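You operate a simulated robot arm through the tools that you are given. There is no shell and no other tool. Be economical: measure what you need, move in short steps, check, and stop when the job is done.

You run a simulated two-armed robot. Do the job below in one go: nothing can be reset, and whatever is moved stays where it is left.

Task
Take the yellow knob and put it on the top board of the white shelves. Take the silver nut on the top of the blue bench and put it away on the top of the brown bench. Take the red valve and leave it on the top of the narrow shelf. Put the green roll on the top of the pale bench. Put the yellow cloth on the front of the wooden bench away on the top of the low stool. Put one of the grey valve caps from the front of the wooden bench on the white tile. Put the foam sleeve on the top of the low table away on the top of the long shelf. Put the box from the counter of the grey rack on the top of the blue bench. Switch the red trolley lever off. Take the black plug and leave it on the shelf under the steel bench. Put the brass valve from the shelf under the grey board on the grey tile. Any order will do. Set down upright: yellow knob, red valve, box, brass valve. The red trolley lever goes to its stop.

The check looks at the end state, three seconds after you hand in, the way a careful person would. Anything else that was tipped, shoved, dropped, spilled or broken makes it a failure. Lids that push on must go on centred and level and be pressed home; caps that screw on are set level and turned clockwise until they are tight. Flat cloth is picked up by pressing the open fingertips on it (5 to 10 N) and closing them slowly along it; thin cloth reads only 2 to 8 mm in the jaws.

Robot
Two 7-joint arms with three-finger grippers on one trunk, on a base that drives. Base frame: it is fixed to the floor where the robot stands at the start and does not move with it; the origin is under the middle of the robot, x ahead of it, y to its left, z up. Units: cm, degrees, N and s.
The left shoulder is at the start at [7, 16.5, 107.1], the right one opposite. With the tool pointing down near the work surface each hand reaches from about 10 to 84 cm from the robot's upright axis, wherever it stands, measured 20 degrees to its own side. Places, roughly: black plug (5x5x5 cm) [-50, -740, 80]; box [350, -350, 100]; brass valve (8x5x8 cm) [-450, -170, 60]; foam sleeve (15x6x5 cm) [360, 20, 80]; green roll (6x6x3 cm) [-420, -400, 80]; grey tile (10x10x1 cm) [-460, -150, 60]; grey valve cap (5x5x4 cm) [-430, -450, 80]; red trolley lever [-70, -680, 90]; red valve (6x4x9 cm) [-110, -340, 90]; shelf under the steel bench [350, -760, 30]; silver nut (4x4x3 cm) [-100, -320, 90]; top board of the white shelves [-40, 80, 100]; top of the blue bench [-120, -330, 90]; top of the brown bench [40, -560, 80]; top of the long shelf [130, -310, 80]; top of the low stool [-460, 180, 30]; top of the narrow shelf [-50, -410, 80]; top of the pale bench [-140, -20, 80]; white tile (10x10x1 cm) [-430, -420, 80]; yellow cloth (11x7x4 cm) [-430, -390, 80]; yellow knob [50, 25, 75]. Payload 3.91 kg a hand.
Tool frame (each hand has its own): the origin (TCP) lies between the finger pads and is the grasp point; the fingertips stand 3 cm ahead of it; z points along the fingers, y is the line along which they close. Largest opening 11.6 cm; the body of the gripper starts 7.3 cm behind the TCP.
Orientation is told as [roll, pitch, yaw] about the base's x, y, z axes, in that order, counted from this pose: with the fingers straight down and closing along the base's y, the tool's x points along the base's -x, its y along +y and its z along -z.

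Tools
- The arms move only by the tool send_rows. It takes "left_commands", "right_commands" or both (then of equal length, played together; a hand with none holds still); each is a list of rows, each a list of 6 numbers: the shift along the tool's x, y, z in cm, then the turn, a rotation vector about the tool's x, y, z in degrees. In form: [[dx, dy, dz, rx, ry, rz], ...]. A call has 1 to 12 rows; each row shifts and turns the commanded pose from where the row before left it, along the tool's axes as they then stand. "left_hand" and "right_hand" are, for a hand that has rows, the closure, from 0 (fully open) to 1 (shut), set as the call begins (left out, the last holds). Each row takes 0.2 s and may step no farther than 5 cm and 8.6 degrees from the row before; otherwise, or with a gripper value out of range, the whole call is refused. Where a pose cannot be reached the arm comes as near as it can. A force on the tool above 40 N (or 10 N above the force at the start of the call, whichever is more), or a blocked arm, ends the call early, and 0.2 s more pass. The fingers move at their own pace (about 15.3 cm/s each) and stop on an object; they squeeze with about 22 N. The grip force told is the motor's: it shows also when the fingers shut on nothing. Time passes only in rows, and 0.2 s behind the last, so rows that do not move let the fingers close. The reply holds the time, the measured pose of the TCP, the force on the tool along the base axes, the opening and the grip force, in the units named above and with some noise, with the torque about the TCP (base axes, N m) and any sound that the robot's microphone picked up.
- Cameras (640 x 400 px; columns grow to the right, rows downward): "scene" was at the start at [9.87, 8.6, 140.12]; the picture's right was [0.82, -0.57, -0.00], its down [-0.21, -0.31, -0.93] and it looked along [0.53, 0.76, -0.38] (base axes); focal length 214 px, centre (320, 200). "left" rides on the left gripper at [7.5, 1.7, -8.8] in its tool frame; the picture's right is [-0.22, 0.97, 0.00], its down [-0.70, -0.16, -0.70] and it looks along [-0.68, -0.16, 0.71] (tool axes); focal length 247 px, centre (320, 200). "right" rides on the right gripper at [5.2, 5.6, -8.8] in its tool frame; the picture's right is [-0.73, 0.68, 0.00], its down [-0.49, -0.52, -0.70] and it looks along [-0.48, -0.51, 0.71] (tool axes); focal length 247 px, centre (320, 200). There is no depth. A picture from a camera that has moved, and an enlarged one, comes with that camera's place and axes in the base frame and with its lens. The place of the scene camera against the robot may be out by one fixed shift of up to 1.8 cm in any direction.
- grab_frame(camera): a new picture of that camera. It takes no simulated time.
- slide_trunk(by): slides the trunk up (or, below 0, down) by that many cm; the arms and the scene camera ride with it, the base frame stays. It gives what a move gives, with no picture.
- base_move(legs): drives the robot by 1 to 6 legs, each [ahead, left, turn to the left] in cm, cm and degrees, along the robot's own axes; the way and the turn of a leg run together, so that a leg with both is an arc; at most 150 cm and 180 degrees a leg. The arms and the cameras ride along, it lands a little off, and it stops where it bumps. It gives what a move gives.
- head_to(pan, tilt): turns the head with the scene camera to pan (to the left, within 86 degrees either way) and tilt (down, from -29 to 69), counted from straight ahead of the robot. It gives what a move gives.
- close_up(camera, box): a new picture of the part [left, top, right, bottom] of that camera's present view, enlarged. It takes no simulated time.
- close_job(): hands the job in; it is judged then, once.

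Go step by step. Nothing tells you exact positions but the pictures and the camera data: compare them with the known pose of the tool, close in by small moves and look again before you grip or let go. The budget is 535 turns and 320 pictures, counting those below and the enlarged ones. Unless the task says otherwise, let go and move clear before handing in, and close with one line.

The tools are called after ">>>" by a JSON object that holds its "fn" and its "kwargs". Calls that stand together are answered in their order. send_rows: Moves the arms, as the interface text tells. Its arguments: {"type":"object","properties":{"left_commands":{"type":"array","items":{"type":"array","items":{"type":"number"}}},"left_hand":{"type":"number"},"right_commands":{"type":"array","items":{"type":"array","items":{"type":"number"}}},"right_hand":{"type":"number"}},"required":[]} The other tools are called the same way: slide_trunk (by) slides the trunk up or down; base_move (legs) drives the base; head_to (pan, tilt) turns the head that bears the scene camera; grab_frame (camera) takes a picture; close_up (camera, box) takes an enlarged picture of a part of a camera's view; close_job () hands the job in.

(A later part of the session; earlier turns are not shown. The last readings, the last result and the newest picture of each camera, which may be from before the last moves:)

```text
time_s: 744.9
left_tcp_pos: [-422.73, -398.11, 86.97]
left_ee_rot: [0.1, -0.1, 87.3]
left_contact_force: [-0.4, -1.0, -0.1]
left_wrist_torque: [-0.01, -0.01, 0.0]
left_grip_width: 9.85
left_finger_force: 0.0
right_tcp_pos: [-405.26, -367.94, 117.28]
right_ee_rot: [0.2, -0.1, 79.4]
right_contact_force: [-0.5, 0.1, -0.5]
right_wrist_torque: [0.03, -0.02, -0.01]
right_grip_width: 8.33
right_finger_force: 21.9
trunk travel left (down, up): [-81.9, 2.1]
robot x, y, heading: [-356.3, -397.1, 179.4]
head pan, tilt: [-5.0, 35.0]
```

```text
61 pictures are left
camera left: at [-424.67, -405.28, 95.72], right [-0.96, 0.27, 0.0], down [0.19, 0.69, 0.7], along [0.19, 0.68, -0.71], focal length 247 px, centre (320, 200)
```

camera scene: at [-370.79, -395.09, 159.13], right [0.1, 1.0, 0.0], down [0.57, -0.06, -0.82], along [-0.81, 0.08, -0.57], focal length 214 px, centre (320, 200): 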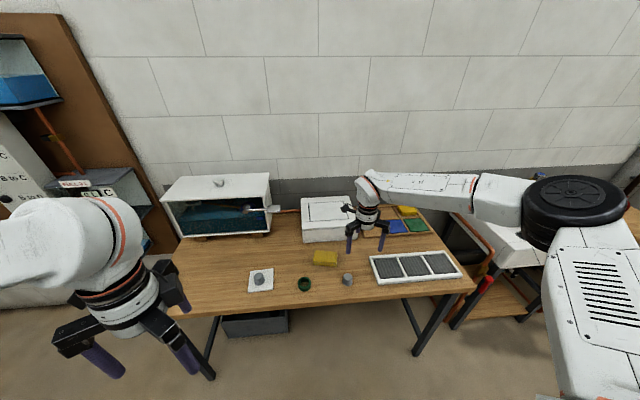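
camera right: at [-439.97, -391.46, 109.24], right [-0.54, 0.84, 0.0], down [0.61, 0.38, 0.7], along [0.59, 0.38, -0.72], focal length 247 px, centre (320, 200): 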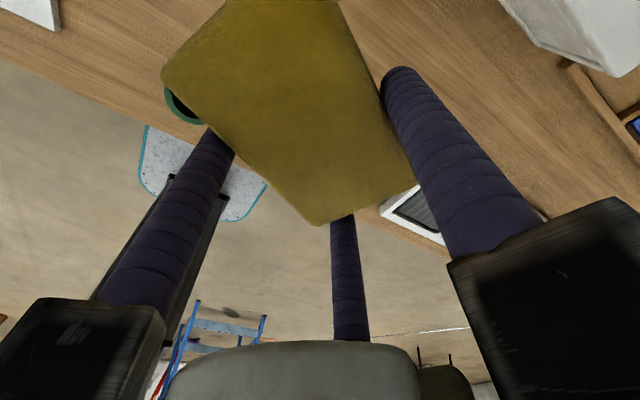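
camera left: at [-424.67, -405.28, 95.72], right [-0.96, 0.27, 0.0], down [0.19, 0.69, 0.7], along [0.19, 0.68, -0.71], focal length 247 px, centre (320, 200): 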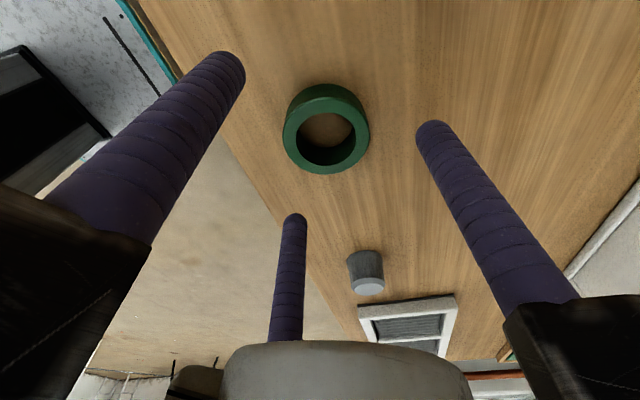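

>>> {"fn": "send_rows", "kwargs": {"left_commands": [[0, 0.3, 2, 0, 0, 0], [0, 0, 1.5, 0, 0, 0]]}}

>>> {"fn": "send_rows", "kwargs": {"left_commands": [[0, 0, 0, 0, 0, 0], [0, 0, 0, 0, 0, 0], [0, 0, 0, 0, 0, 0]], "left_hand": 1}}

>>> {"fn": "send_rows", "kwargs": {"left_commands": [[0, 0, -1.5, 0, 0, 0], [0, 0, -3, 0, 0, 0], [0, 0, -4, 0, 0, 0], [0, 0, -4, 0, 0, 0], [0, -2, -4, 0, 0, 0], [0, -3, -3.5, 0, 0, 0], [0, -3.5, -3, 0, 0, 0], [0, -3.5, -3, 0, 0, 0], [0, -4, -2, 0, 0, 0], [0, -4, 0, 0, 0, 0]]}}

>>> {"fn": "grab_frame", "kwargs": {"camera": "left"}}

```text
time_s: 745.5
left_tcp_pos: [-422.82, -398.05, 83.54]
left_ee_rot: [0.0, -0.2, 87.2]
left_contact_force: [-0.8, 0.5, 0.4]
left_wrist_torque: [-0.01, 0.0, 0.02]
left_grip_width: 9.86
left_finger_force: 0.1
right_tcp_pos: [-405.16, -368.07, 117.21]
right_ee_rot: [0.2, -0.1, 79.4]
right_contact_force: [0.3, 0.2, -1.7]
right_wrist_torque: [0.02, -0.03, -0.03]
right_grip_width: 8.33
right_finger_force: 22.6
trunk travel left (down, up): [-81.9, 2.1]
robot x, y, heading: [-356.2, -396.97, 179.7]
head pan, tilt: [-5.0, 35.0]
```

```text
time_s: 746.3
left_tcp_pos: [-422.77, -398.15, 83.73]
left_ee_rot: [0.1, -0.1, 87.3]
left_contact_force: [0.8, -0.2, 2.3]
left_wrist_torque: [0.04, -0.06, 0.02]
left_grip_width: 5.33
left_finger_force: 21.8
right_tcp_pos: [-405.01, -367.96, 117.4]
right_ee_rot: [0.3, -0.1, 79.5]
right_contact_force: [0.4, 0.5, -0.8]
right_wrist_torque: [0.02, -0.03, -0.05]
right_grip_width: 8.31
right_finger_force: 21.9
trunk travel left (down, up): [-81.9, 2.1]
robot x, y, heading: [-356.59, -396.92, 179.6]
head pan, tilt: [-5.0, 35.0]
```

```text
time_s: 748.5
left_tcp_pos: [-402.51, -398.7, 111.54]
left_ee_rot: [0.3, -0.1, 87.3]
left_contact_force: [0.4, 0.8, 0.0]
left_wrist_torque: [-0.03, 0.03, 0.0]
left_grip_width: 5.32
left_finger_force: 22.3
right_tcp_pos: [-404.92, -367.98, 117.54]
right_ee_rot: [0.3, -0.1, 79.4]
right_contact_force: [-0.1, 0.5, -1.1]
right_wrist_torque: [0.02, 0.0, 0.0]
right_grip_width: 8.28
right_finger_force: 22.1
trunk travel left (down, up): [-81.9, 2.1]
robot x, y, heading: [-356.16, -397.07, 179.6]
head pan, tilt: [-5.0, 35.0]
```

```text
60 pictures are left
camera left: at [-404.45, -406.04, 120.26], right [-0.96, 0.27, 0.01], down [0.2, 0.69, 0.7], along [0.19, 0.68, -0.71], focal length 247 px, centre (320, 200)
```

left: 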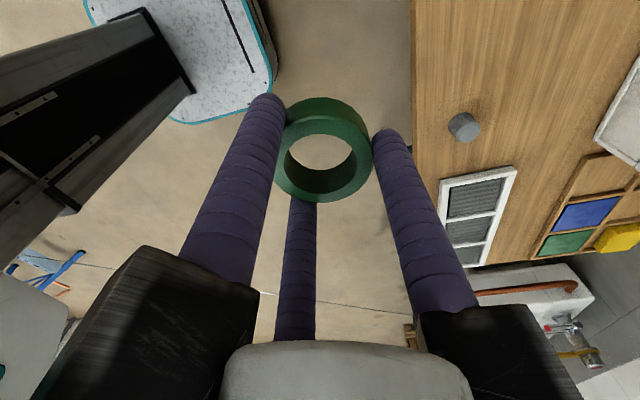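

Both items held. Now north to the low stool.

>>> {"fn": "base_move", "kwargs": {"legs": [[-55, 0, 0], [0, 0, -90], [150, 0, 0], [130, 0, 0]]}}

```text
time_s: 768.6
left_tcp_pos: [-302.59, -72.97, 111.48]
left_ee_rot: [0.2, -0.1, -2.6]
left_contact_force: [0.0, 0.6, -0.3]
left_wrist_torque: [0.0, -0.01, 0.03]
left_grip_width: 5.35
left_finger_force: 22.0
right_tcp_pos: [-271.71, -70.61, 117.38]
right_ee_rot: [0.3, -0.1, -10.3]
right_contact_force: [0.5, 0.1, -0.9]
right_wrist_torque: [-0.02, 0.0, 0.0]
right_grip_width: 8.19
right_finger_force: 21.9
trunk travel left (down, up): [-81.9, 2.1]
robot x, y, heading: [-300.27, -119.28, 89.4]
head pan, tilt: [-5.0, 35.0]
```

>>> {"fn": "head_to", "kwargs": {"pan": 60, "tilt": 25}}

>>> {"fn": "grab_frame", "kwargs": {"camera": "scene"}}

>>> {"fn": "base_move", "kwargs": {"legs": [[150, 0, 0], [125, 0, 0], [0, 0, 90]]}}

>>> {"fn": "head_to", "kwargs": {"pan": 0, "tilt": 30}}

>>> {"fn": "grab_frame", "kwargs": {"camera": "scene"}}

```text
time_s: 770.0
left_tcp_pos: [-302.47, -72.89, 111.41]
left_ee_rot: [0.2, -0.1, -2.5]
left_contact_force: [0.1, -0.6, -0.1]
left_wrist_torque: [0.01, -0.05, 0.01]
left_grip_width: 5.35
left_finger_force: 22.0
right_tcp_pos: [-271.74, -70.48, 117.36]
right_ee_rot: [0.3, -0.1, -10.3]
right_contact_force: [0.4, 0.8, -1.1]
right_wrist_torque: [-0.01, 0.01, 0.0]
right_grip_width: 8.18
right_finger_force: 22.0
trunk travel left (down, up): [-81.9, 2.1]
robot x, y, heading: [-300.67, -119.12, 89.5]
head pan, tilt: [60.0, 25.0]
```

```text
59 pictures are left
camera scene: at [-308.97, -108.63, 160.73], right [0.51, 0.86, 0.0], down [0.36, -0.21, -0.91], along [-0.78, 0.46, -0.42], focal length 214 px, centre (320, 200)
```

scene: 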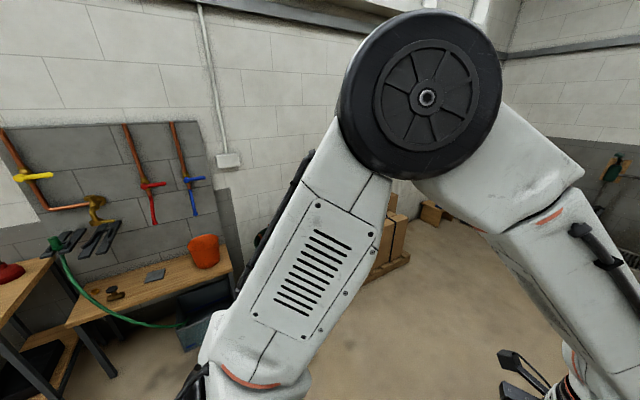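

```text
time_s: 787.2
left_tcp_pos: [-347.03, 150.31, 111.42]
left_ee_rot: [0.2, -0.1, 89.1]
left_contact_force: [0.0, -0.5, -1.4]
left_wrist_torque: [-0.04, -0.01, -0.01]
left_grip_width: 5.31
left_finger_force: 21.9
right_tcp_pos: [-350.3, 181.06, 117.36]
right_ee_rot: [0.2, -0.1, 81.1]
right_contact_force: [0.8, 0.2, -0.2]
right_wrist_torque: [-0.02, 0.0, 0.01]
right_grip_width: 8.08
right_finger_force: 22.0
trunk travel left (down, up): [-81.9, 2.1]
robot x, y, heading: [-300.75, 153.13, -178.8]
head pan, tilt: [60.0, 25.0]
```

```text
time_s: 788.5
left_tcp_pos: [-347.1, 150.34, 111.33]
left_ee_rot: [0.2, -0.1, 89.1]
left_contact_force: [0.6, 0.6, -0.9]
left_wrist_torque: [0.01, 0.01, 0.01]
left_grip_width: 5.34
left_finger_force: 22.1
right_tcp_pos: [-350.38, 181.03, 117.42]
right_ee_rot: [0.3, -0.1, 81.2]
right_contact_force: [0.0, 0.0, -0.6]
right_wrist_torque: [0.02, -0.02, -0.03]
right_grip_width: 8.1
right_finger_force: 22.5
trunk travel left (down, up): [-81.9, 2.1]
robot x, y, heading: [-300.91, 153.05, -178.9]
head pan, tilt: [0.0, 30.0]
```

```text
58 pictures are left
camera scene: at [-315.34, 154.09, 159.93], right [-0.02, 1.0, 0.0], down [0.5, 0.01, -0.87], along [-0.87, -0.02, -0.5], focal length 214 px, centre (320, 200)
```

scene: 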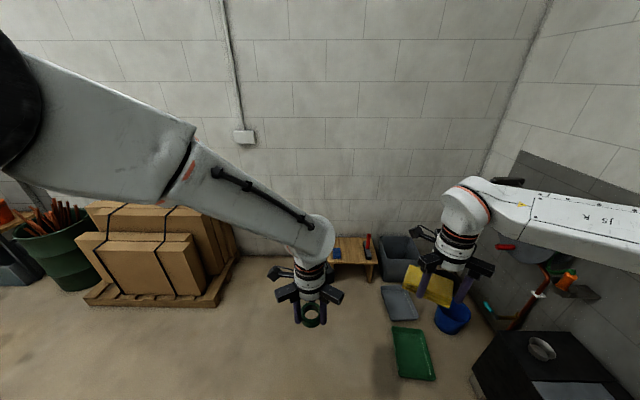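

>>> {"fn": "close_up", "kwargs": {"camera": "scene", "box": [310, 220, 430, 320]}}

```text
4.00 times, centred on (370, 270) of scene
camera zoom: at [-315.34, 154.09, 159.93], right [-0.02, 1.0, 0.0], down [0.5, 0.01, -0.87], along [-0.87, -0.02, -0.5], focal length 858 px, centre (120, -80)
```

zoom: 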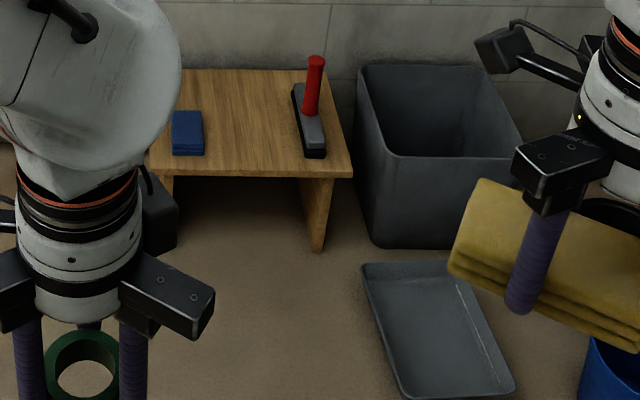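

The stool has a free middle strip between a sponge and a brush, at about [-449, 177]. I drive closer and lower the trunk.

>>> {"fn": "base_move", "kwargs": {"legs": [[74, 0, -1]]}}

>>> {"fn": "slide_trunk", "kwargs": {"by": -40}}

>>> {"fn": "head_to", "kwargs": {"pan": -10, "tilt": 40}}

>>> {"fn": "grab_frame", "kwargs": {"camera": "scene"}}

```text
time_s: 792.5
left_tcp_pos: [-421.89, 150.12, 111.38]
left_ee_rot: [0.2, -0.1, 88.0]
left_contact_force: [0.9, -1.1, -0.4]
left_wrist_torque: [0.0, 0.02, 0.02]
left_grip_width: 5.34
left_finger_force: 21.9
right_tcp_pos: [-424.57, 180.85, 117.37]
right_ee_rot: [0.3, -0.1, 80.3]
right_contact_force: [-0.2, -0.8, -1.3]
right_wrist_torque: [0.0, 0.01, 0.03]
right_grip_width: 8.08
right_finger_force: 22.2
trunk travel left (down, up): [-81.9, 2.1]
robot x, y, heading: [-375.44, 152.83, -179.5]
head pan, tilt: [0.0, 30.0]
```

```text
time_s: 796.3
left_tcp_pos: [-421.89, 150.11, 71.53]
left_ee_rot: [0.2, -0.1, 88.1]
left_contact_force: [-0.3, 0.1, -0.4]
left_wrist_torque: [-0.01, 0.01, 0.01]
left_grip_width: 5.32
left_finger_force: 21.5
right_tcp_pos: [-424.69, 180.76, 77.39]
right_ee_rot: [0.3, -0.1, 80.4]
right_contact_force: [0.3, 0.7, -1.6]
right_wrist_torque: [0.01, 0.02, 0.03]
right_grip_width: 8.05
right_finger_force: 21.9
trunk travel left (down, up): [-41.9, 42.1]
robot x, y, heading: [-375.79, 152.89, -179.8]
head pan, tilt: [0.0, 30.0]
```

```text
time_s: 797.1
left_tcp_pos: [-421.88, 149.94, 71.36]
left_ee_rot: [0.2, -0.1, 88.1]
left_contact_force: [-0.1, 0.6, -0.9]
left_wrist_torque: [-0.03, 0.0, -0.03]
left_grip_width: 5.31
left_finger_force: 21.9
right_tcp_pos: [-424.67, 180.77, 77.29]
right_ee_rot: [0.3, -0.1, 80.2]
right_contact_force: [-0.6, -0.4, -0.6]
right_wrist_torque: [0.0, 0.0, -0.01]
right_grip_width: 8.06
right_finger_force: 22.0
trunk travel left (down, up): [-41.9, 42.1]
robot x, y, heading: [-376.04, 152.49, -179.9]
head pan, tilt: [-10.0, 40.0]
```

```text
56 pictures are left
camera scene: at [-389.45, 154.86, 118.4], right [0.17, 0.99, 0.0], down [0.63, -0.11, -0.77], along [-0.76, 0.13, -0.64], focal length 214 px, centre (320, 200)
```

scene: 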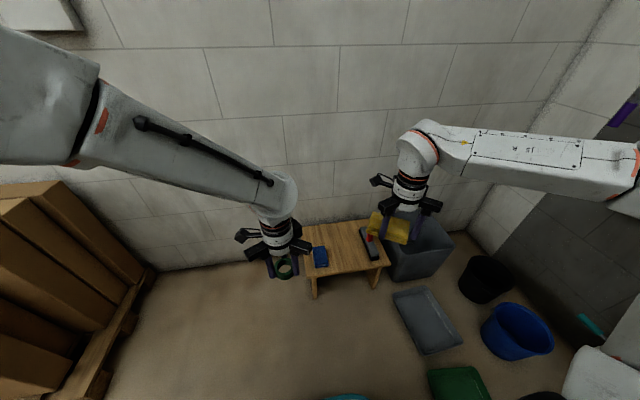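

>>> {"fn": "send_rows", "kwargs": {"right_commands": [[0.8, 3.1, 2, 0, 0, 0], [0.8, 3.1, 2, 0, 0, 0], [0.8, 3.1, 2, 0, 0, 0], [0.8, 3.1, 2, 0, 0, 0], [0.8, 3.1, 3, 0, 0, 0], [0.8, 3.1, 3, 0, 0, 0], [0.8, 3.1, 3, 0, 0, 0], [0.8, 3.1, 3, 0, 0, 0], [0.9, 3.1, 3, 0, 0, 0], [0, 0, 4, 0, 0, 0], [0, 0, 4, 0, 0, 0]]}}

>>> {"fn": "close_up", "kwargs": {"camera": "scene", "box": [270, 180, 430, 310]}}

>>> {"fn": "grab_frame", "kwargs": {"camera": "right"}}

```text
time_s: 799.5
left_tcp_pos: [-421.97, 149.95, 71.4]
left_ee_rot: [0.1, 0.0, 88.1]
left_contact_force: [1.0, 0.0, 0.6]
left_wrist_torque: [0.0, 0.01, -0.01]
left_grip_width: 5.34
left_finger_force: 22.1
right_tcp_pos: [-453.89, 178.24, 46.58]
right_ee_rot: [0.2, -0.1, 80.3]
right_contact_force: [-1.0, -0.3, -0.5]
right_wrist_torque: [0.0, -0.05, -0.01]
right_grip_width: 8.05
right_finger_force: 22.3
trunk travel left (down, up): [-41.9, 42.1]
robot x, y, heading: [-375.51, 152.56, -179.7]
head pan, tilt: [-10.0, 40.0]
```

```text
3.08 times, centred on (350, 245) of scene
camera zoom: at [-389.55, 154.86, 118.39], right [0.17, 0.99, 0.0], down [0.63, -0.11, -0.77], along [-0.75, 0.13, -0.64], focal length 660 px, centre (228, 62)
```

zoom: 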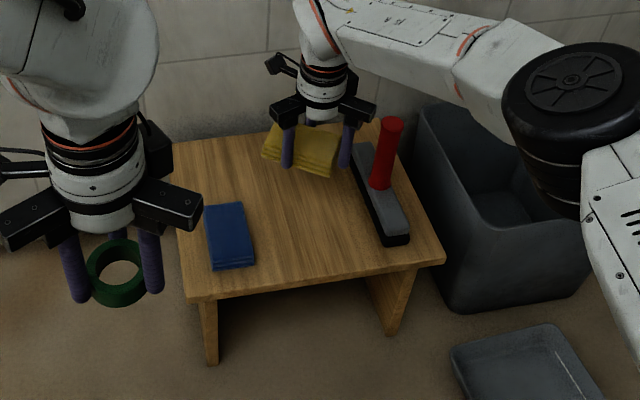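

```text
54 pictures are left
camera right: at [-460.19, 174.06, 55.48], right [-0.55, 0.84, 0.0], down [0.6, 0.39, 0.7], along [0.58, 0.38, -0.72], focal length 247 px, centre (320, 200)
```

right: 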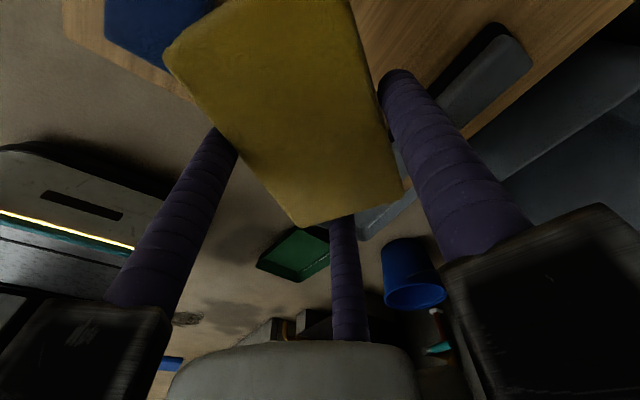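

>>> {"fn": "send_rows", "kwargs": {"right_commands": [[1.3, 0, 2, 0, 0, 0], [0, 0, 3, 0, 0, 0], [0, 0, 2, 0, 0, 0], [0, 0, 1, 0, 0, 0], [0, 0, 0.7, 0, 0, 0], [0, 0, 0.7, 0, 0, 0], [0, 0, 0.7, 0, 0, 0], [0, 0, 0.7, 0, 0, 0], [0, 0, 0.7, 0, 0, 0]]}}

>>> {"fn": "close_up", "kwargs": {"camera": "scene", "box": [290, 190, 410, 290]}}

```text
time_s: 801.5
left_tcp_pos: [-421.82, 150.06, 71.5]
left_ee_rot: [0.2, -0.1, 88.1]
left_contact_force: [-0.7, -1.0, 0.3]
left_wrist_torque: [0.0, -0.02, 0.01]
left_grip_width: 5.36
left_finger_force: 22.2
right_tcp_pos: [-453.04, 176.98, 35.84]
right_ee_rot: [0.4, -0.1, 80.3]
right_contact_force: [1.1, 0.5, -1.0]
right_wrist_torque: [-0.01, 0.02, 0.0]
right_grip_width: 8.09
right_finger_force: 22.3
right hand out of reach, approached as far as the arm can: row 6, 8
trunk travel left (down, up): [-41.9, 42.1]
robot x, y, heading: [-375.91, 152.76, -179.9]
head pan, tilt: [-10.0, 40.0]
```

```text
4.00 times, centred on (350, 240) of scene
camera zoom: at [-389.47, 154.86, 118.39], right [0.17, 0.99, 0.0], down [0.63, -0.11, -0.77], along [-0.75, 0.13, -0.64], focal length 858 px, centre (200, 40)
```

zoom: 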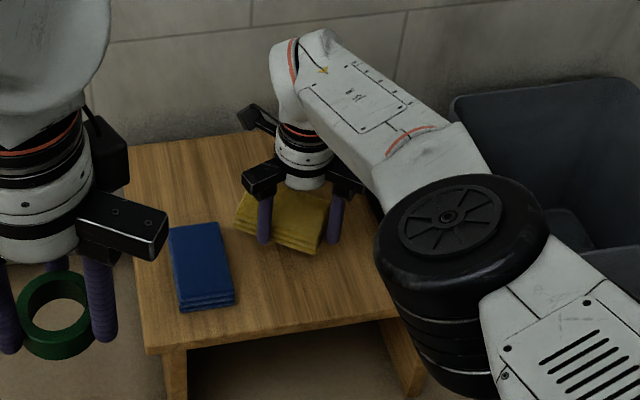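

>>> {"fn": "slide_trunk", "kwargs": {"by": -1}}

>>> {"fn": "grab_frame", "kwargs": {"camera": "right"}}

```text
time_s: 802.0
left_tcp_pos: [-421.96, 150.05, 70.3]
left_ee_rot: [0.3, -0.2, 88.1]
left_contact_force: [0.3, -0.2, -0.2]
left_wrist_torque: [-0.01, 0.01, 0.0]
left_grip_width: 5.34
left_finger_force: 22.1
right_tcp_pos: [-453.06, 176.99, 34.68]
right_ee_rot: [0.2, -0.2, 80.2]
right_contact_force: [0.2, 1.0, -0.3]
right_wrist_torque: [-0.01, 0.0, -0.01]
right_grip_width: 8.08
right_finger_force: 22.4
trunk travel left (down, up): [-40.9, 43.1]
robot x, y, heading: [-375.23, 152.42, -179.9]
head pan, tilt: [-10.0, 40.0]
```

```text
52 pictures are left
camera right: at [-459.36, 172.85, 43.78], right [-0.55, 0.84, 0.0], down [0.6, 0.39, 0.7], along [0.58, 0.39, -0.72], focal length 247 px, centre (320, 200)
```

right: 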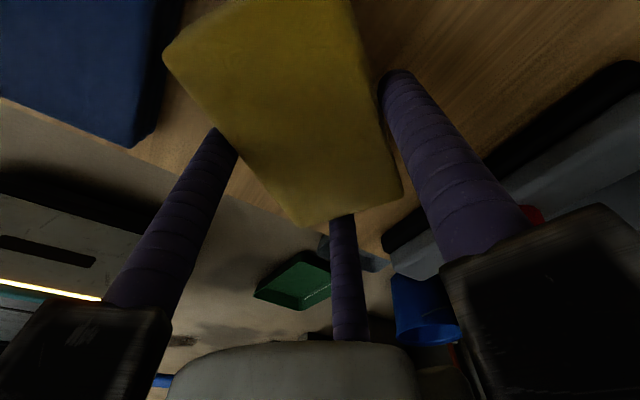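

>>> {"fn": "slide_trunk", "kwargs": {"by": -1}}

>>> {"fn": "send_rows", "kwargs": {"right_commands": [[0, 0, 0, 0, 0, 0], [0, 0, 0, 0, 0, 0], [0, 0, 0, 0, 0, 0]], "right_hand": 0}}

>>> {"fn": "slide_trunk", "kwargs": {"by": 12}}

>>> {"fn": "grab_frame", "kwargs": {"camera": "right"}}

```text
time_s: 802.6
left_tcp_pos: [-421.97, 150.09, 69.4]
left_ee_rot: [0.1, -0.1, 88.2]
left_contact_force: [-0.4, 0.1, -0.3]
left_wrist_torque: [-0.02, 0.03, -0.02]
left_grip_width: 5.31
left_finger_force: 22.0
right_tcp_pos: [-453.01, 177.01, 33.72]
right_ee_rot: [0.2, -0.1, 80.4]
right_contact_force: [-0.4, -1.1, 0.1]
right_wrist_torque: [0.01, -0.01, 0.01]
right_grip_width: 8.05
right_finger_force: 21.8
trunk travel left (down, up): [-39.9, 44.1]
robot x, y, heading: [-375.38, 152.12, -179.6]
head pan, tilt: [-10.0, 40.0]
```

```text
time_s: 803.4
left_tcp_pos: [-421.92, 149.98, 69.47]
left_ee_rot: [0.2, -0.1, 88.0]
left_contact_force: [-0.1, 0.3, 0.5]
left_wrist_torque: [0.04, 0.0, 0.01]
left_grip_width: 5.31
left_finger_force: 21.7
right_tcp_pos: [-453.03, 176.8, 33.85]
right_ee_rot: [0.2, -0.1, 80.3]
right_contact_force: [1.0, 0.0, 0.6]
right_wrist_torque: [0.03, -0.01, 0.03]
right_grip_width: 11.58
right_finger_force: 0.1
trunk travel left (down, up): [-39.9, 44.1]
robot x, y, heading: [-375.66, 152.77, -179.8]
head pan, tilt: [-10.0, 40.0]
```

```text
time_s: 804.9
left_tcp_pos: [-421.89, 150.15, 81.34]
left_ee_rot: [0.1, -0.2, 88.0]
left_contact_force: [-0.7, 0.1, -0.5]
left_wrist_torque: [0.0, 0.01, 0.01]
left_grip_width: 5.32
left_finger_force: 21.7
right_tcp_pos: [-452.89, 177.02, 45.84]
right_ee_rot: [0.1, -0.1, 80.3]
right_contact_force: [0.1, -0.7, 0.4]
right_wrist_torque: [0.04, -0.01, -0.03]
right_grip_width: 11.59
right_finger_force: 0.0
trunk travel left (down, up): [-51.9, 32.1]
robot x, y, heading: [-376.01, 152.42, -179.5]
head pan, tilt: [-10.0, 40.0]
```

```text
51 pictures are left
camera right: at [-459.38, 172.85, 54.72], right [-0.55, 0.84, 0.0], down [0.6, 0.39, 0.7], along [0.58, 0.39, -0.72], focal length 247 px, centre (320, 200)
```

right: 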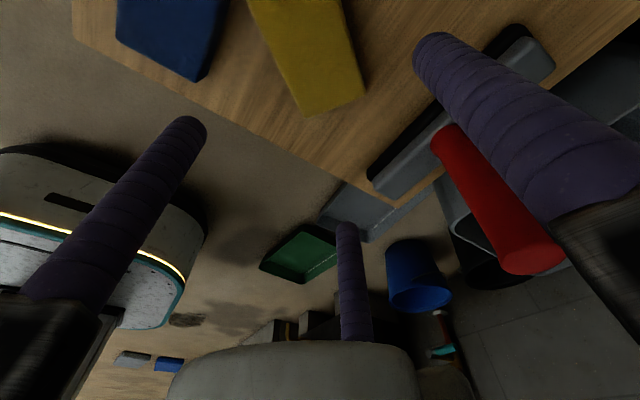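

Cloth is on the stool. I raise, tuck, and go to the grey board for the brass valve.

>>> {"fn": "slide_trunk", "kwargs": {"by": 30}}

>>> {"fn": "send_rows", "kwargs": {"right_commands": [[-0.5, -4, -1, 0, 0, 0], [-0.5, -4, -2, 0, 0, 0], [-0.5, -4, -2, 0, 0, 0], [-0.5, -4, -2, 0, 0, 0], [-0.5, -4, -2, 0, 0, 0], [-0.5, -4, -2, 0, 0, 0], [-0.5, -4, -2, 0, 0, 0]]}}

>>> {"fn": "base_move", "kwargs": {"legs": [[-75, 0, 0], [0, 150, 0], [0, 150, 0]]}}

>>> {"fn": "head_to", "kwargs": {"pan": 0, "tilt": 32}}

>>> {"fn": "grab_frame", "kwargs": {"camera": "scene"}}

```text
time_s: 807.9
left_tcp_pos: [-421.91, 150.03, 111.38]
left_ee_rot: [0.1, 0.0, 88.1]
left_contact_force: [-0.3, 0.2, -0.1]
left_wrist_torque: [-0.04, -0.01, -0.01]
left_grip_width: 5.33
left_finger_force: 22.3
right_tcp_pos: [-453.0, 176.96, 75.79]
right_ee_rot: [0.2, -0.1, 80.3]
right_contact_force: [0.0, -0.7, 0.2]
right_wrist_torque: [0.0, 0.0, -0.02]
right_grip_width: 11.61
right_finger_force: 0.1
trunk travel left (down, up): [-81.9, 2.1]
robot x, y, heading: [-375.7, 152.44, -179.3]
head pan, tilt: [-10.0, 40.0]
```

```text
time_s: 809.5
left_tcp_pos: [-422.0, 150.14, 111.45]
left_ee_rot: [0.3, -0.1, 88.1]
left_contact_force: [-1.1, -0.1, -1.4]
left_wrist_torque: [-0.04, 0.02, 0.02]
left_grip_width: 5.35
left_finger_force: 21.7
right_tcp_pos: [-452.76, 176.81, 75.54]
right_ee_rot: [0.2, -0.1, 80.3]
right_contact_force: [-0.3, -0.9, -0.2]
right_wrist_torque: [-0.03, -0.02, -0.03]
right_grip_width: 11.64
right_finger_force: 0.1
right hand out of reach, approached as far as the arm can: row 1, 2, 3, 4, 5, 6, 7
trunk travel left (down, up): [-81.9, 2.1]
robot x, y, heading: [-375.53, 152.63, -179.7]
head pan, tilt: [-10.0, 40.0]
```

```text
time_s: 827.8
left_tcp_pos: [-337.78, -153.46, 111.38]
left_ee_rot: [0.2, -0.1, 90.1]
left_contact_force: [0.1, 0.2, -0.7]
left_wrist_torque: [-0.03, 0.01, -0.01]
left_grip_width: 5.33
left_finger_force: 22.1
right_tcp_pos: [-369.47, -127.74, 75.63]
right_ee_rot: [0.2, -0.1, 82.5]
right_contact_force: [-0.5, -0.4, 0.7]
right_wrist_torque: [-0.01, 0.02, -0.02]
right_grip_width: 11.58
right_finger_force: 0.2
trunk travel left (down, up): [-81.9, 2.1]
robot x, y, heading: [-291.55, -149.28, -177.4]
head pan, tilt: [-10.0, 40.0]
```

```text
time_s: 828.5
left_tcp_pos: [-337.66, -153.47, 111.43]
left_ee_rot: [0.3, -0.1, 90.2]
left_contact_force: [-0.6, 0.2, 0.3]
left_wrist_torque: [0.03, 0.03, -0.02]
left_grip_width: 5.34
left_finger_force: 22.2
right_tcp_pos: [-369.36, -127.79, 75.52]
right_ee_rot: [0.2, 0.0, 82.6]
right_contact_force: [-0.8, 0.5, 0.7]
right_wrist_torque: [0.03, -0.03, 0.01]
right_grip_width: 11.58
right_finger_force: 0.1
trunk travel left (down, up): [-81.9, 2.1]
robot x, y, heading: [-291.64, -149.94, -177.7]
head pan, tilt: [0.0, 32.0]
```

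```text
50 pictures are left
camera scene: at [-305.94, -148.94, 159.61], right [-0.04, 1.0, 0.0], down [0.53, 0.02, -0.85], along [-0.85, -0.04, -0.53], focal length 214 px, centre (320, 200)
```

scene: 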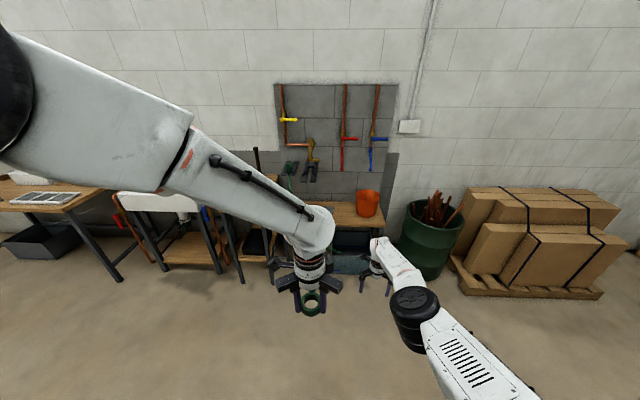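

>>> {"fn": "send_rows", "kwargs": {"right_commands": [[0, 0, -4.5, 0, 0, 0], [0, 0, -4.5, 0, 0, 0], [0, 0, -4.5, 0, 0, 0], [0, 0, -4.5, 0, 0, 0], [0, 0, -4.5, 0, 0, 0], [0, 0, -4.5, 0, 0, 0], [0, 0, -4.5, 0, 0, 0], [0, -4, 0, 0, 0, 0], [0, -4, 0, 0, 0, 0], [0, -4, 0, 0, 0, 0]], "left_commands": [[3, 0, 0, 0, 0, 0], [3, 0, 0, 0, 0, 0], [3, 0, 0, 0, 0, 0], [3, 0, 0, 0, 0, 0], [3, 0, 0, 0, 0, 0], [3, 0, 0, 0, 0, 0], [3, 0, 0, 0, 0, 0], [0, 0, 0, 0, 0, 0], [0, 0, 0, 0, 0, 0], [0, 0, 0, 0, 0, 0]]}}

>>> {"fn": "base_move", "kwargs": {"legs": [[50, 0, -2]]}}

>>> {"fn": "head_to", "kwargs": {"pan": 0, "tilt": 38}}

>>> {"fn": "grab_frame", "kwargs": {"camera": "scene"}}

```text
time_s: 830.7
left_tcp_pos: [-337.58, -174.41, 111.43]
left_ee_rot: [0.2, -0.1, 90.2]
left_contact_force: [-0.4, -0.1, -0.2]
left_wrist_torque: [-0.01, 0.0, 0.01]
left_grip_width: 5.33
left_finger_force: 21.9
right_tcp_pos: [-375.47, -129.12, 105.39]
right_ee_rot: [0.2, -0.1, 82.5]
right_contact_force: [-0.5, -0.3, -0.2]
right_wrist_torque: [0.03, 0.0, 0.01]
right_grip_width: 11.6
right_finger_force: 0.0
right hand out of reach, approached as far as the arm can: row 1, 2, 3, 4, 5, 7, 8, 9, 10
trunk travel left (down, up): [-81.9, 2.1]
robot x, y, heading: [-291.49, -149.31, -177.7]
head pan, tilt: [0.0, 32.0]
```

```text
time_s: 833.6
left_tcp_pos: [-388.14, -174.48, 111.37]
left_ee_rot: [0.2, -0.2, 88.5]
left_contact_force: [0.2, -0.8, -0.2]
left_wrist_torque: [0.01, -0.01, 0.01]
left_grip_width: 5.31
left_finger_force: 22.1
right_tcp_pos: [-424.89, -127.77, 105.44]
right_ee_rot: [0.3, -0.1, 80.7]
right_contact_force: [-0.5, -0.2, 0.3]
right_wrist_torque: [0.02, 0.01, 0.02]
right_grip_width: 11.59
right_finger_force: 0.0
trunk travel left (down, up): [-81.9, 2.1]
robot x, y, heading: [-341.56, -150.72, -179.4]
head pan, tilt: [0.0, 32.0]
```

```text
time_s: 834.3
left_tcp_pos: [-388.21, -174.52, 111.22]
left_ee_rot: [0.1, -0.1, 88.6]
left_contact_force: [0.7, 0.2, -0.3]
left_wrist_torque: [-0.01, 0.0, 0.0]
left_grip_width: 5.3
left_finger_force: 21.8
right_tcp_pos: [-424.83, -127.89, 105.27]
right_ee_rot: [0.0, -0.1, 80.9]
right_contact_force: [0.2, -0.2, 0.5]
right_wrist_torque: [-0.01, -0.02, 0.0]
right_grip_width: 11.58
right_finger_force: 0.2
trunk travel left (down, up): [-81.9, 2.1]
robot x, y, heading: [-341.59, -150.96, -179.3]
head pan, tilt: [0.0, 38.0]
```

```text
49 pictures are left
camera scene: at [-355.61, -149.89, 158.7], right [-0.01, 1.0, 0.0], down [0.62, 0.01, -0.79], along [-0.79, -0.01, -0.62], focal length 214 px, centre (320, 200)
```

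scene: 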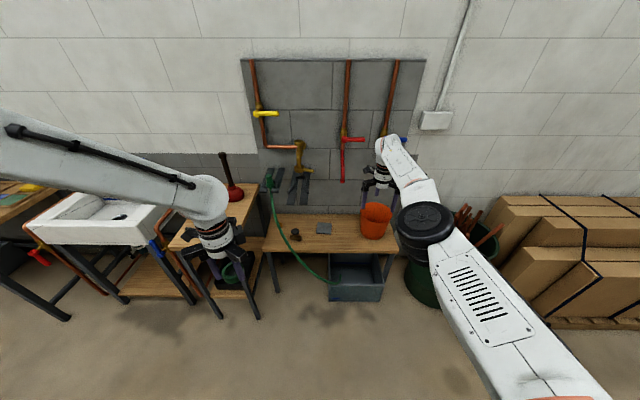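

>>> {"fn": "close_up", "kwargs": {"camera": "scene", "box": [255, 190, 405, 290]}}

```text
4.00 times, centred on (330, 240) of scene
camera zoom: at [-355.61, -149.89, 158.7], right [-0.01, 1.0, 0.0], down [0.62, 0.01, -0.79], along [-0.79, -0.01, -0.62], focal length 858 px, centre (280, 40)
```

zoom: 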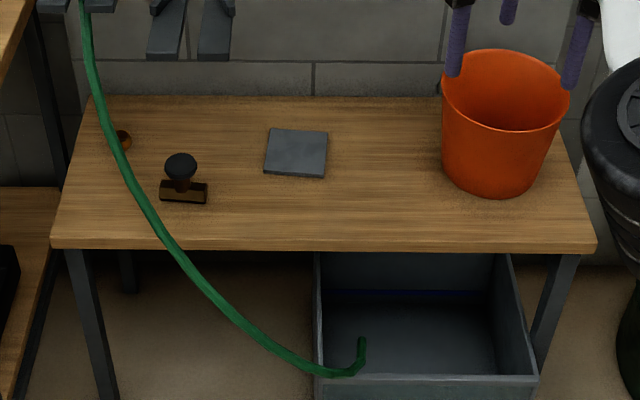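

Brass valve at about [-445, -166], grey tile at [-454, -148.5]; a green hose hangs close on the left. I turn the right hand to yaw 120 so a jaw gap faces the hose, and retract it.

>>> {"fn": "send_rows", "kwargs": {"right_commands": [[0, 0, 0, 0, 0, -8], [0, 0, 0, 0, 0, -8], [0, 0, 0, 0, 0, -8], [0, 0, 0, 0, 0, -8], [0, 0, 0, 0, 0, -7], [-2, -4, 0, 0, 0, 0], [-2, -4, 0, 0, 0, 0], [-2, -4, 0, 0, 0, 0], [-2, -4, 0, 0, 0, 0], [-2, -4, 0, 0, 0, 0], [-2, -4, 0, 0, 0, 0]], "right_hand": 0.3}}

>>> {"fn": "base_move", "kwargs": {"legs": [[10, 20, 0]]}}

>>> {"fn": "slide_trunk", "kwargs": {"by": -20}}

>>> {"fn": "head_to", "kwargs": {"pan": -10, "tilt": 38}}

>>> {"fn": "grab_frame", "kwargs": {"camera": "scene"}}

```text
time_s: 836.7
left_tcp_pos: [-388.2, -174.52, 111.4]
left_ee_rot: [0.2, -0.1, 88.7]
left_contact_force: [-0.2, -0.2, 0.2]
left_wrist_torque: [-0.01, 0.0, 0.01]
left_grip_width: 5.31
left_finger_force: 22.0
right_tcp_pos: [-421.68, -104.57, 105.46]
right_ee_rot: [0.0, 0.0, 119.8]
right_contact_force: [-0.3, -0.7, 0.0]
right_wrist_torque: [0.02, 0.0, 0.02]
right_grip_width: 8.15
right_finger_force: 0.0
right hand out of reach, approached as far as the arm can: row 6, 7, 8, 9, 10, 11
trunk travel left (down, up): [-81.9, 2.1]
robot x, y, heading: [-341.54, -150.54, -179.4]
head pan, tilt: [0.0, 38.0]
```

```text
time_s: 838.4
left_tcp_pos: [-397.89, -194.14, 111.41]
left_ee_rot: [0.1, 0.0, 88.4]
left_contact_force: [0.0, 0.1, 0.1]
left_wrist_torque: [-0.04, -0.01, -0.01]
left_grip_width: 5.35
left_finger_force: 22.2
right_tcp_pos: [-431.24, -124.19, 105.31]
right_ee_rot: [0.0, 0.0, 119.7]
right_contact_force: [0.9, -0.7, -0.5]
right_wrist_torque: [-0.05, -0.03, -0.01]
right_grip_width: 8.12
right_finger_force: 0.0
trunk travel left (down, up): [-81.9, 2.1]
robot x, y, heading: [-351.26, -170.27, -179.3]
head pan, tilt: [0.0, 38.0]
```

```text
time_s: 840.5
left_tcp_pos: [-398.02, -194.16, 91.39]
left_ee_rot: [0.2, -0.1, 88.4]
left_contact_force: [-0.2, -0.1, -0.5]
left_wrist_torque: [0.0, 0.0, 0.01]
left_grip_width: 5.32
left_finger_force: 22.5
right_tcp_pos: [-431.16, -124.24, 85.45]
right_ee_rot: [-0.2, 0.0, 119.6]
right_contact_force: [-0.6, 0.0, -0.2]
right_wrist_torque: [-0.01, 0.02, 0.01]
right_grip_width: 8.12
right_finger_force: 0.0
trunk travel left (down, up): [-61.9, 22.1]
robot x, y, heading: [-351.02, -170.46, -179.4]
head pan, tilt: [0.0, 38.0]
```

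```text
time_s: 841.3
left_tcp_pos: [-398.08, -194.16, 91.3]
left_ee_rot: [0.2, -0.1, 88.5]
left_contact_force: [-0.2, -0.6, -0.4]
left_wrist_torque: [-0.01, -0.01, -0.01]
left_grip_width: 5.34
left_finger_force: 21.7
right_tcp_pos: [-431.33, -124.16, 85.46]
right_ee_rot: [-0.1, -0.1, 119.6]
right_contact_force: [0.0, -0.1, 0.0]
right_wrist_torque: [0.03, 0.0, 0.02]
right_grip_width: 8.1
right_finger_force: 0.1
trunk travel left (down, up): [-61.9, 22.1]
robot x, y, heading: [-351.21, -170.28, -179.2]
head pan, tilt: [-10.0, 38.0]
```

```text
47 pictures are left
camera scene: at [-365.17, -168.19, 138.7], right [0.16, 0.99, 0.0], down [0.61, -0.1, -0.79], along [-0.78, 0.13, -0.62], focal length 214 px, centre (320, 200)
```

scene: 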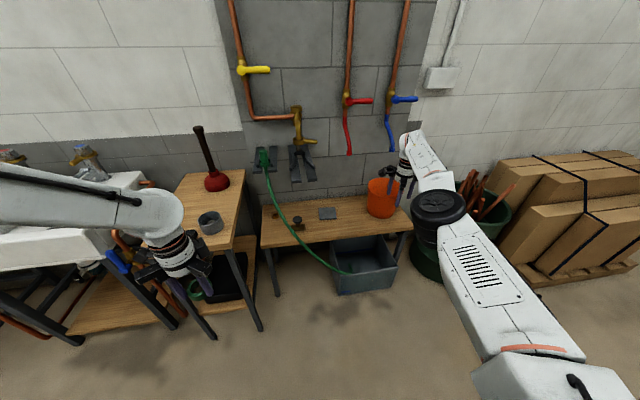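

>>> {"fn": "send_rows", "kwargs": {"right_commands": [[0, 0, -4, 0, 0, 0], [0, 0, -3, 0, 0, 0], [3.9, 0.9, 0, 0, 0, 0], [3.9, 0.9, 0, 0, 0, 0], [3.9, 0.9, 0, 0, 0, 0], [3.9, 0.9, 0, 0, 0, 0], [3.9, 0.9, 0, 0, 0, 0], [3.9, 0.9, 0, 0, 0, 0], [3.9, 0.9, 0, 0, 0, 0], [3.9, 0.9, 0, 0, 0, 0]], "left_commands": [[0, -1, -2, 0, 0, 0], [0, -1, -2, 0, 0, 0], [0, -1, -2, 0, 0, 0], [0, -1, -2, 0, 0, 0], [0, -1, -2, 0, 0, 0], [0, -1, -2, 0, 0, 0], [0, -1, -2, 0, 0, 0], [0, -1, -2, 0, 0, 0], [0, 0, 0, 0, 0, 0], [0, 0, 0, 0, 0, 0]]}}

>>> {"fn": "base_move", "kwargs": {"legs": [[24, 0, 0]]}}

>>> {"fn": "grab_frame", "kwargs": {"camera": "right"}}

>>> {"fn": "grab_frame", "kwargs": {"camera": "scene"}}

```text
time_s: 843.5
left_tcp_pos: [-389.92, -194.65, 107.3]
left_ee_rot: [0.2, -0.1, 88.4]
left_contact_force: [-0.1, -0.2, 0.2]
left_wrist_torque: [0.03, -0.03, -0.02]
left_grip_width: 5.33
left_finger_force: 22.0
right_tcp_pos: [-422.16, -154.83, 92.17]
right_ee_rot: [-0.1, -0.1, 119.5]
right_contact_force: [1.2, 0.0, 0.1]
right_wrist_torque: [0.01, -0.01, -0.04]
right_grip_width: 8.14
right_finger_force: 0.0
trunk travel left (down, up): [-61.9, 22.1]
robot x, y, heading: [-351.28, -170.56, -179.4]
head pan, tilt: [-10.0, 38.0]
```

```text
time_s: 845.0
left_tcp_pos: [-409.35, -194.51, 107.48]
left_ee_rot: [0.2, -0.1, 88.3]
left_contact_force: [0.3, -0.7, -0.7]
left_wrist_torque: [0.0, 0.01, -0.03]
left_grip_width: 5.34
left_finger_force: 21.9
right_tcp_pos: [-440.68, -154.91, 92.39]
right_ee_rot: [-0.8, 0.6, 119.5]
right_contact_force: [14.1, 7.9, 3.5]
right_wrist_torque: [-0.45, 0.37, -0.04]
right_grip_width: 7.31
right_finger_force: 0.1
trunk travel left (down, up): [-61.9, 22.1]
robot x, y, heading: [-370.62, -170.47, -179.6]
head pan, tilt: [-10.0, 38.0]
stopped in leg 1: the force on the tool passed its limit at 60 N (the readings are from after the stop); the commanded pose is now the measured one
```

```text
46 pictures are left
camera right: at [-443.15, -162.25, 101.24], right [-0.95, 0.3, -0.02], down [0.2, 0.68, 0.7], along [0.22, 0.67, -0.71], focal length 247 px, centre (320, 200)
```

right: 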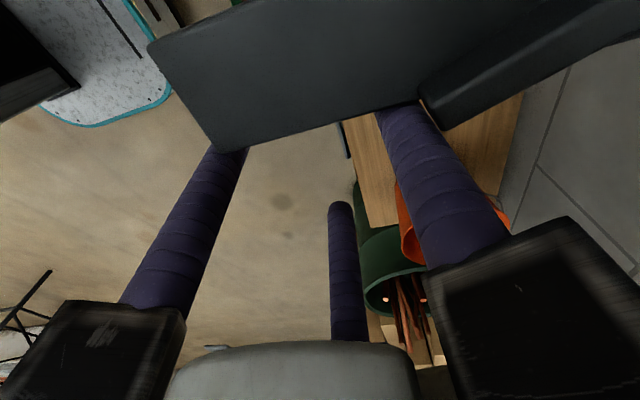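

```text
45 pictures are left
camera scene: at [-384.3, -168.28, 138.74], right [0.17, 0.99, 0.0], down [0.61, -0.1, -0.79], along [-0.78, 0.13, -0.61], focal length 214 px, centre (320, 200)
```

scene: 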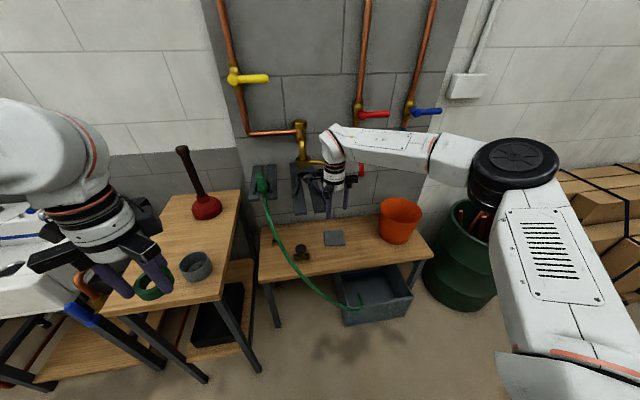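

The hand touched a wall bracket above the shelf. I back off; I'll come in lower, under it, with a tilted hand.

>>> {"fn": "base_move", "kwargs": {"legs": [[-22, 0, 0]]}}

>>> {"fn": "send_rows", "kwargs": {"left_commands": [[0, 0, -3, 0, 0, 0], [0, 0, -3, 0, 0, 0], [0, 0, -3, 0, 0, 0], [0, 0, -3, 0, 0, 0], [0, 0, -3, 0, 0, 0], [0, 0, -3, 0, 0, 0], [0, 0, -3, 0, 0, 0], [0, 0, -3, 0, 0, 0]]}}

>>> {"fn": "slide_trunk", "kwargs": {"by": -30}}

>>> {"fn": "close_up", "kwargs": {"camera": "scene", "box": [220, 130, 420, 270]}}

```text
time_s: 846.7
left_tcp_pos: [-387.47, -194.39, 107.36]
left_ee_rot: [0.1, -0.1, 88.3]
left_contact_force: [1.3, 0.0, -0.9]
left_wrist_torque: [0.01, 0.02, -0.01]
left_grip_width: 5.33
left_finger_force: 21.6
right_tcp_pos: [-418.96, -155.0, 92.15]
right_ee_rot: [-0.9, 0.6, 119.8]
right_contact_force: [-0.2, -0.7, 0.4]
right_wrist_torque: [0.01, 0.0, 0.0]
right_grip_width: 8.13
right_finger_force: 0.1
trunk travel left (down, up): [-61.9, 22.1]
robot x, y, heading: [-348.65, -170.43, -179.4]
head pan, tilt: [-10.0, 38.0]
```

```text
time_s: 848.5
left_tcp_pos: [-387.52, -194.3, 131.59]
left_ee_rot: [0.2, 0.0, 88.3]
left_contact_force: [0.5, 0.4, -0.7]
left_wrist_torque: [0.01, -0.01, 0.04]
left_grip_width: 5.33
left_finger_force: 22.1
right_tcp_pos: [-419.02, -154.87, 92.16]
right_ee_rot: [-0.7, 0.6, 119.7]
right_contact_force: [-0.7, 0.3, -0.3]
right_wrist_torque: [-0.04, 0.03, 0.0]
right_grip_width: 8.14
right_finger_force: 0.1
trunk travel left (down, up): [-61.9, 22.1]
robot x, y, heading: [-348.58, -170.55, -179.6]
head pan, tilt: [-10.0, 38.0]
```

```text
time_s: 851.5
left_tcp_pos: [-387.47, -194.4, 101.5]
left_ee_rot: [0.1, -0.1, 88.3]
left_contact_force: [0.3, 0.5, 0.0]
left_wrist_torque: [0.0, 0.0, 0.02]
left_grip_width: 5.33
left_finger_force: 22.3
right_tcp_pos: [-418.95, -155.19, 62.13]
right_ee_rot: [-0.8, 0.5, 119.9]
right_contact_force: [0.4, -0.2, 0.4]
right_wrist_torque: [-0.01, 0.0, 0.02]
right_grip_width: 8.1
right_finger_force: 0.1
trunk travel left (down, up): [-31.9, 52.1]
robot x, y, heading: [-348.41, -170.4, -179.6]
head pan, tilt: [-10.0, 38.0]
```

```text
2.86 times, centred on (320, 200) of scene
camera zoom: at [-362.63, -168.14, 108.7], right [0.17, 0.99, 0.0], down [0.61, -0.1, -0.79], along [-0.78, 0.13, -0.62], focal length 613 px, centre (320, 200)
```

zoom: 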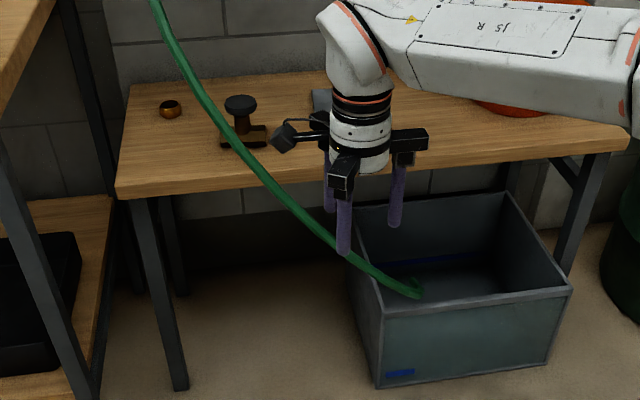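

The hose runs in front of the shelf left of y≈-165, so I'll enter over the tile side and move left along the shelf. First tilt the hand 20° and come forward.

>>> {"fn": "send_rows", "kwargs": {"right_commands": [[0, 0, 0, -5.8, -3.3, 0], [0, 0, 0, -5.8, -3.3, 0], [0, 0, 0, -5.8, -3.3, 0], [-2.5, -1.5, -2, 0, 0, 0], [-2.5, -1.5, -2, 0, 0, 0]]}}

>>> {"fn": "base_move", "kwargs": {"legs": [[22, -4, 0]]}}

>>> {"fn": "head_to", "kwargs": {"pan": -5, "tilt": 42}}

>>> {"fn": "close_up", "kwargs": {"camera": "scene", "box": [220, 110, 420, 270]}}

>>> {"fn": "grab_frame", "kwargs": {"camera": "right"}}

```text
time_s: 852.7
left_tcp_pos: [-387.35, -194.29, 101.64]
left_ee_rot: [0.2, -0.1, 88.4]
left_contact_force: [-0.5, -0.1, -0.9]
left_wrist_torque: [-0.02, 0.02, -0.03]
left_grip_width: 5.33
left_finger_force: 22.0
right_tcp_pos: [-417.36, -148.94, 65.9]
right_ee_rot: [16.8, -9.2, 118.5]
right_contact_force: [-0.8, -0.4, -0.5]
right_wrist_torque: [0.04, 0.0, 0.0]
right_grip_width: 8.12
right_finger_force: 0.0
trunk travel left (down, up): [-31.9, 52.1]
robot x, y, heading: [-348.55, -170.5, -179.7]
head pan, tilt: [-10.0, 38.0]
```

```text
time_s: 854.4
left_tcp_pos: [-409.59, -190.64, 101.59]
left_ee_rot: [0.1, -0.1, 88.4]
left_contact_force: [-1.2, 0.3, -0.1]
left_wrist_torque: [0.02, -0.05, 0.0]
left_grip_width: 5.37
left_finger_force: 21.7
right_tcp_pos: [-439.65, -145.2, 65.86]
right_ee_rot: [16.7, -9.2, 118.5]
right_contact_force: [-0.5, 0.5, -0.2]
right_wrist_torque: [0.03, -0.02, 0.0]
right_grip_width: 8.14
right_finger_force: 0.1
trunk travel left (down, up): [-31.9, 52.1]
robot x, y, heading: [-370.9, -166.95, -179.4]
head pan, tilt: [-10.0, 38.0]
```

```text
time_s: 855.1
left_tcp_pos: [-409.47, -190.62, 101.54]
left_ee_rot: [0.1, -0.2, 88.4]
left_contact_force: [1.0, 0.5, -0.5]
left_wrist_torque: [0.04, 0.02, 0.03]
left_grip_width: 5.32
left_finger_force: 21.7
right_tcp_pos: [-439.55, -145.34, 65.88]
right_ee_rot: [16.7, -9.2, 118.6]
right_contact_force: [-0.3, -0.1, -0.7]
right_wrist_torque: [-0.02, -0.01, 0.01]
right_grip_width: 8.11
right_finger_force: 0.0
trunk travel left (down, up): [-31.9, 52.1]
robot x, y, heading: [-370.67, -166.92, -179.4]
head pan, tilt: [-5.0, 42.0]
```

```text
2.50 times, centred on (320, 190) of scene
camera zoom: at [-384.57, -165.06, 108.11], right [0.08, 1.0, 0.0], down [0.67, -0.05, -0.74], along [-0.74, 0.06, -0.67], focal length 536 px, centre (320, 225)
```

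zoom: 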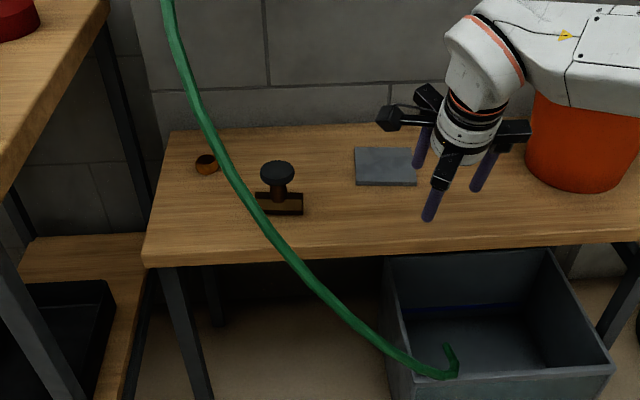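

```text
42 pictures are left
camera right: at [-438.87, -152.48, 75.09], right [-0.9, 0.3, 0.31], down [0.43, 0.68, 0.59], along [-0.04, 0.67, -0.74], focal length 247 px, centre (320, 200)
```

right: 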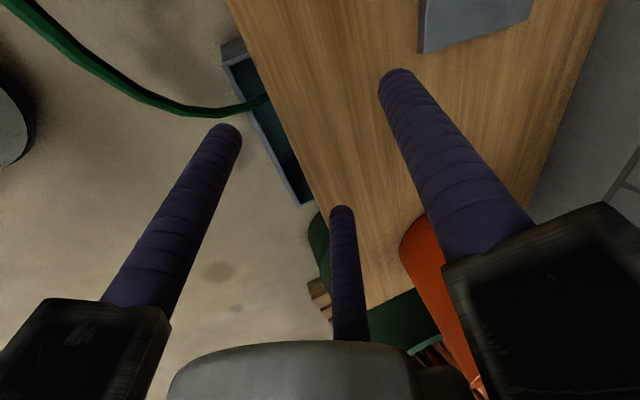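

>>> {"fn": "send_rows", "kwargs": {"right_commands": [[1.63, 2.46, 0.66, 0, 0, 0], [1.63, 2.46, 0.66, 0, 0, 0], [1.63, 2.46, 0.66, 0, 0, 0], [1.63, 2.46, 0.66, 0, 0, 0], [1.63, 2.46, 0.66, 0, 0, 0], [1.63, 2.46, 0.66, 0, 0, 0], [1.63, 2.46, 0.66, 0, 0, 0]]}}

>>> {"fn": "close_up", "kwargs": {"camera": "scene", "box": [240, 120, 400, 240]}}

>>> {"fn": "grab_frame", "kwargs": {"camera": "right"}}

```text
time_s: 856.7
left_tcp_pos: [-409.53, -190.79, 101.42]
left_ee_rot: [0.0, -0.2, 88.4]
left_contact_force: [0.2, 0.3, -0.4]
left_wrist_torque: [0.0, 0.02, 0.05]
left_grip_width: 5.31
left_finger_force: 22.0
right_tcp_pos: [-449.69, -163.83, 64.56]
right_ee_rot: [16.8, -9.2, 118.6]
right_contact_force: [-0.2, -0.3, 0.1]
right_wrist_torque: [0.04, 0.0, 0.0]
right_grip_width: 8.16
right_finger_force: 0.2
trunk travel left (down, up): [-31.9, 52.1]
robot x, y, heading: [-370.68, -166.65, -179.4]
head pan, tilt: [-5.0, 42.0]
```

```text
3.33 times, centred on (320, 180) of scene
camera zoom: at [-384.6, -165.14, 108.1], right [0.08, 1.0, 0.0], down [0.67, -0.05, -0.74], along [-0.74, 0.06, -0.67], focal length 715 px, centre (320, 267)
```

zoom: 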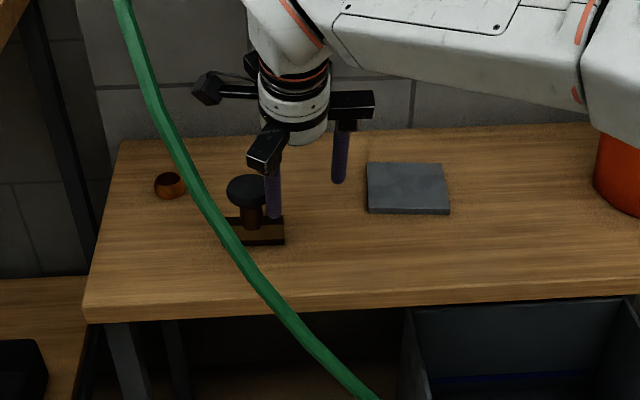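

```text
40 pictures are left
camera right: at [-449.0, -171.03, 73.83], right [-0.9, 0.29, 0.31], down [0.43, 0.68, 0.59], along [-0.04, 0.67, -0.74], focal length 247 px, centre (320, 200)
```

right: 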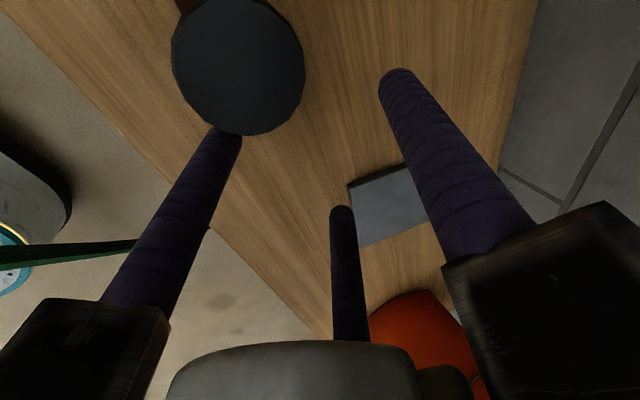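

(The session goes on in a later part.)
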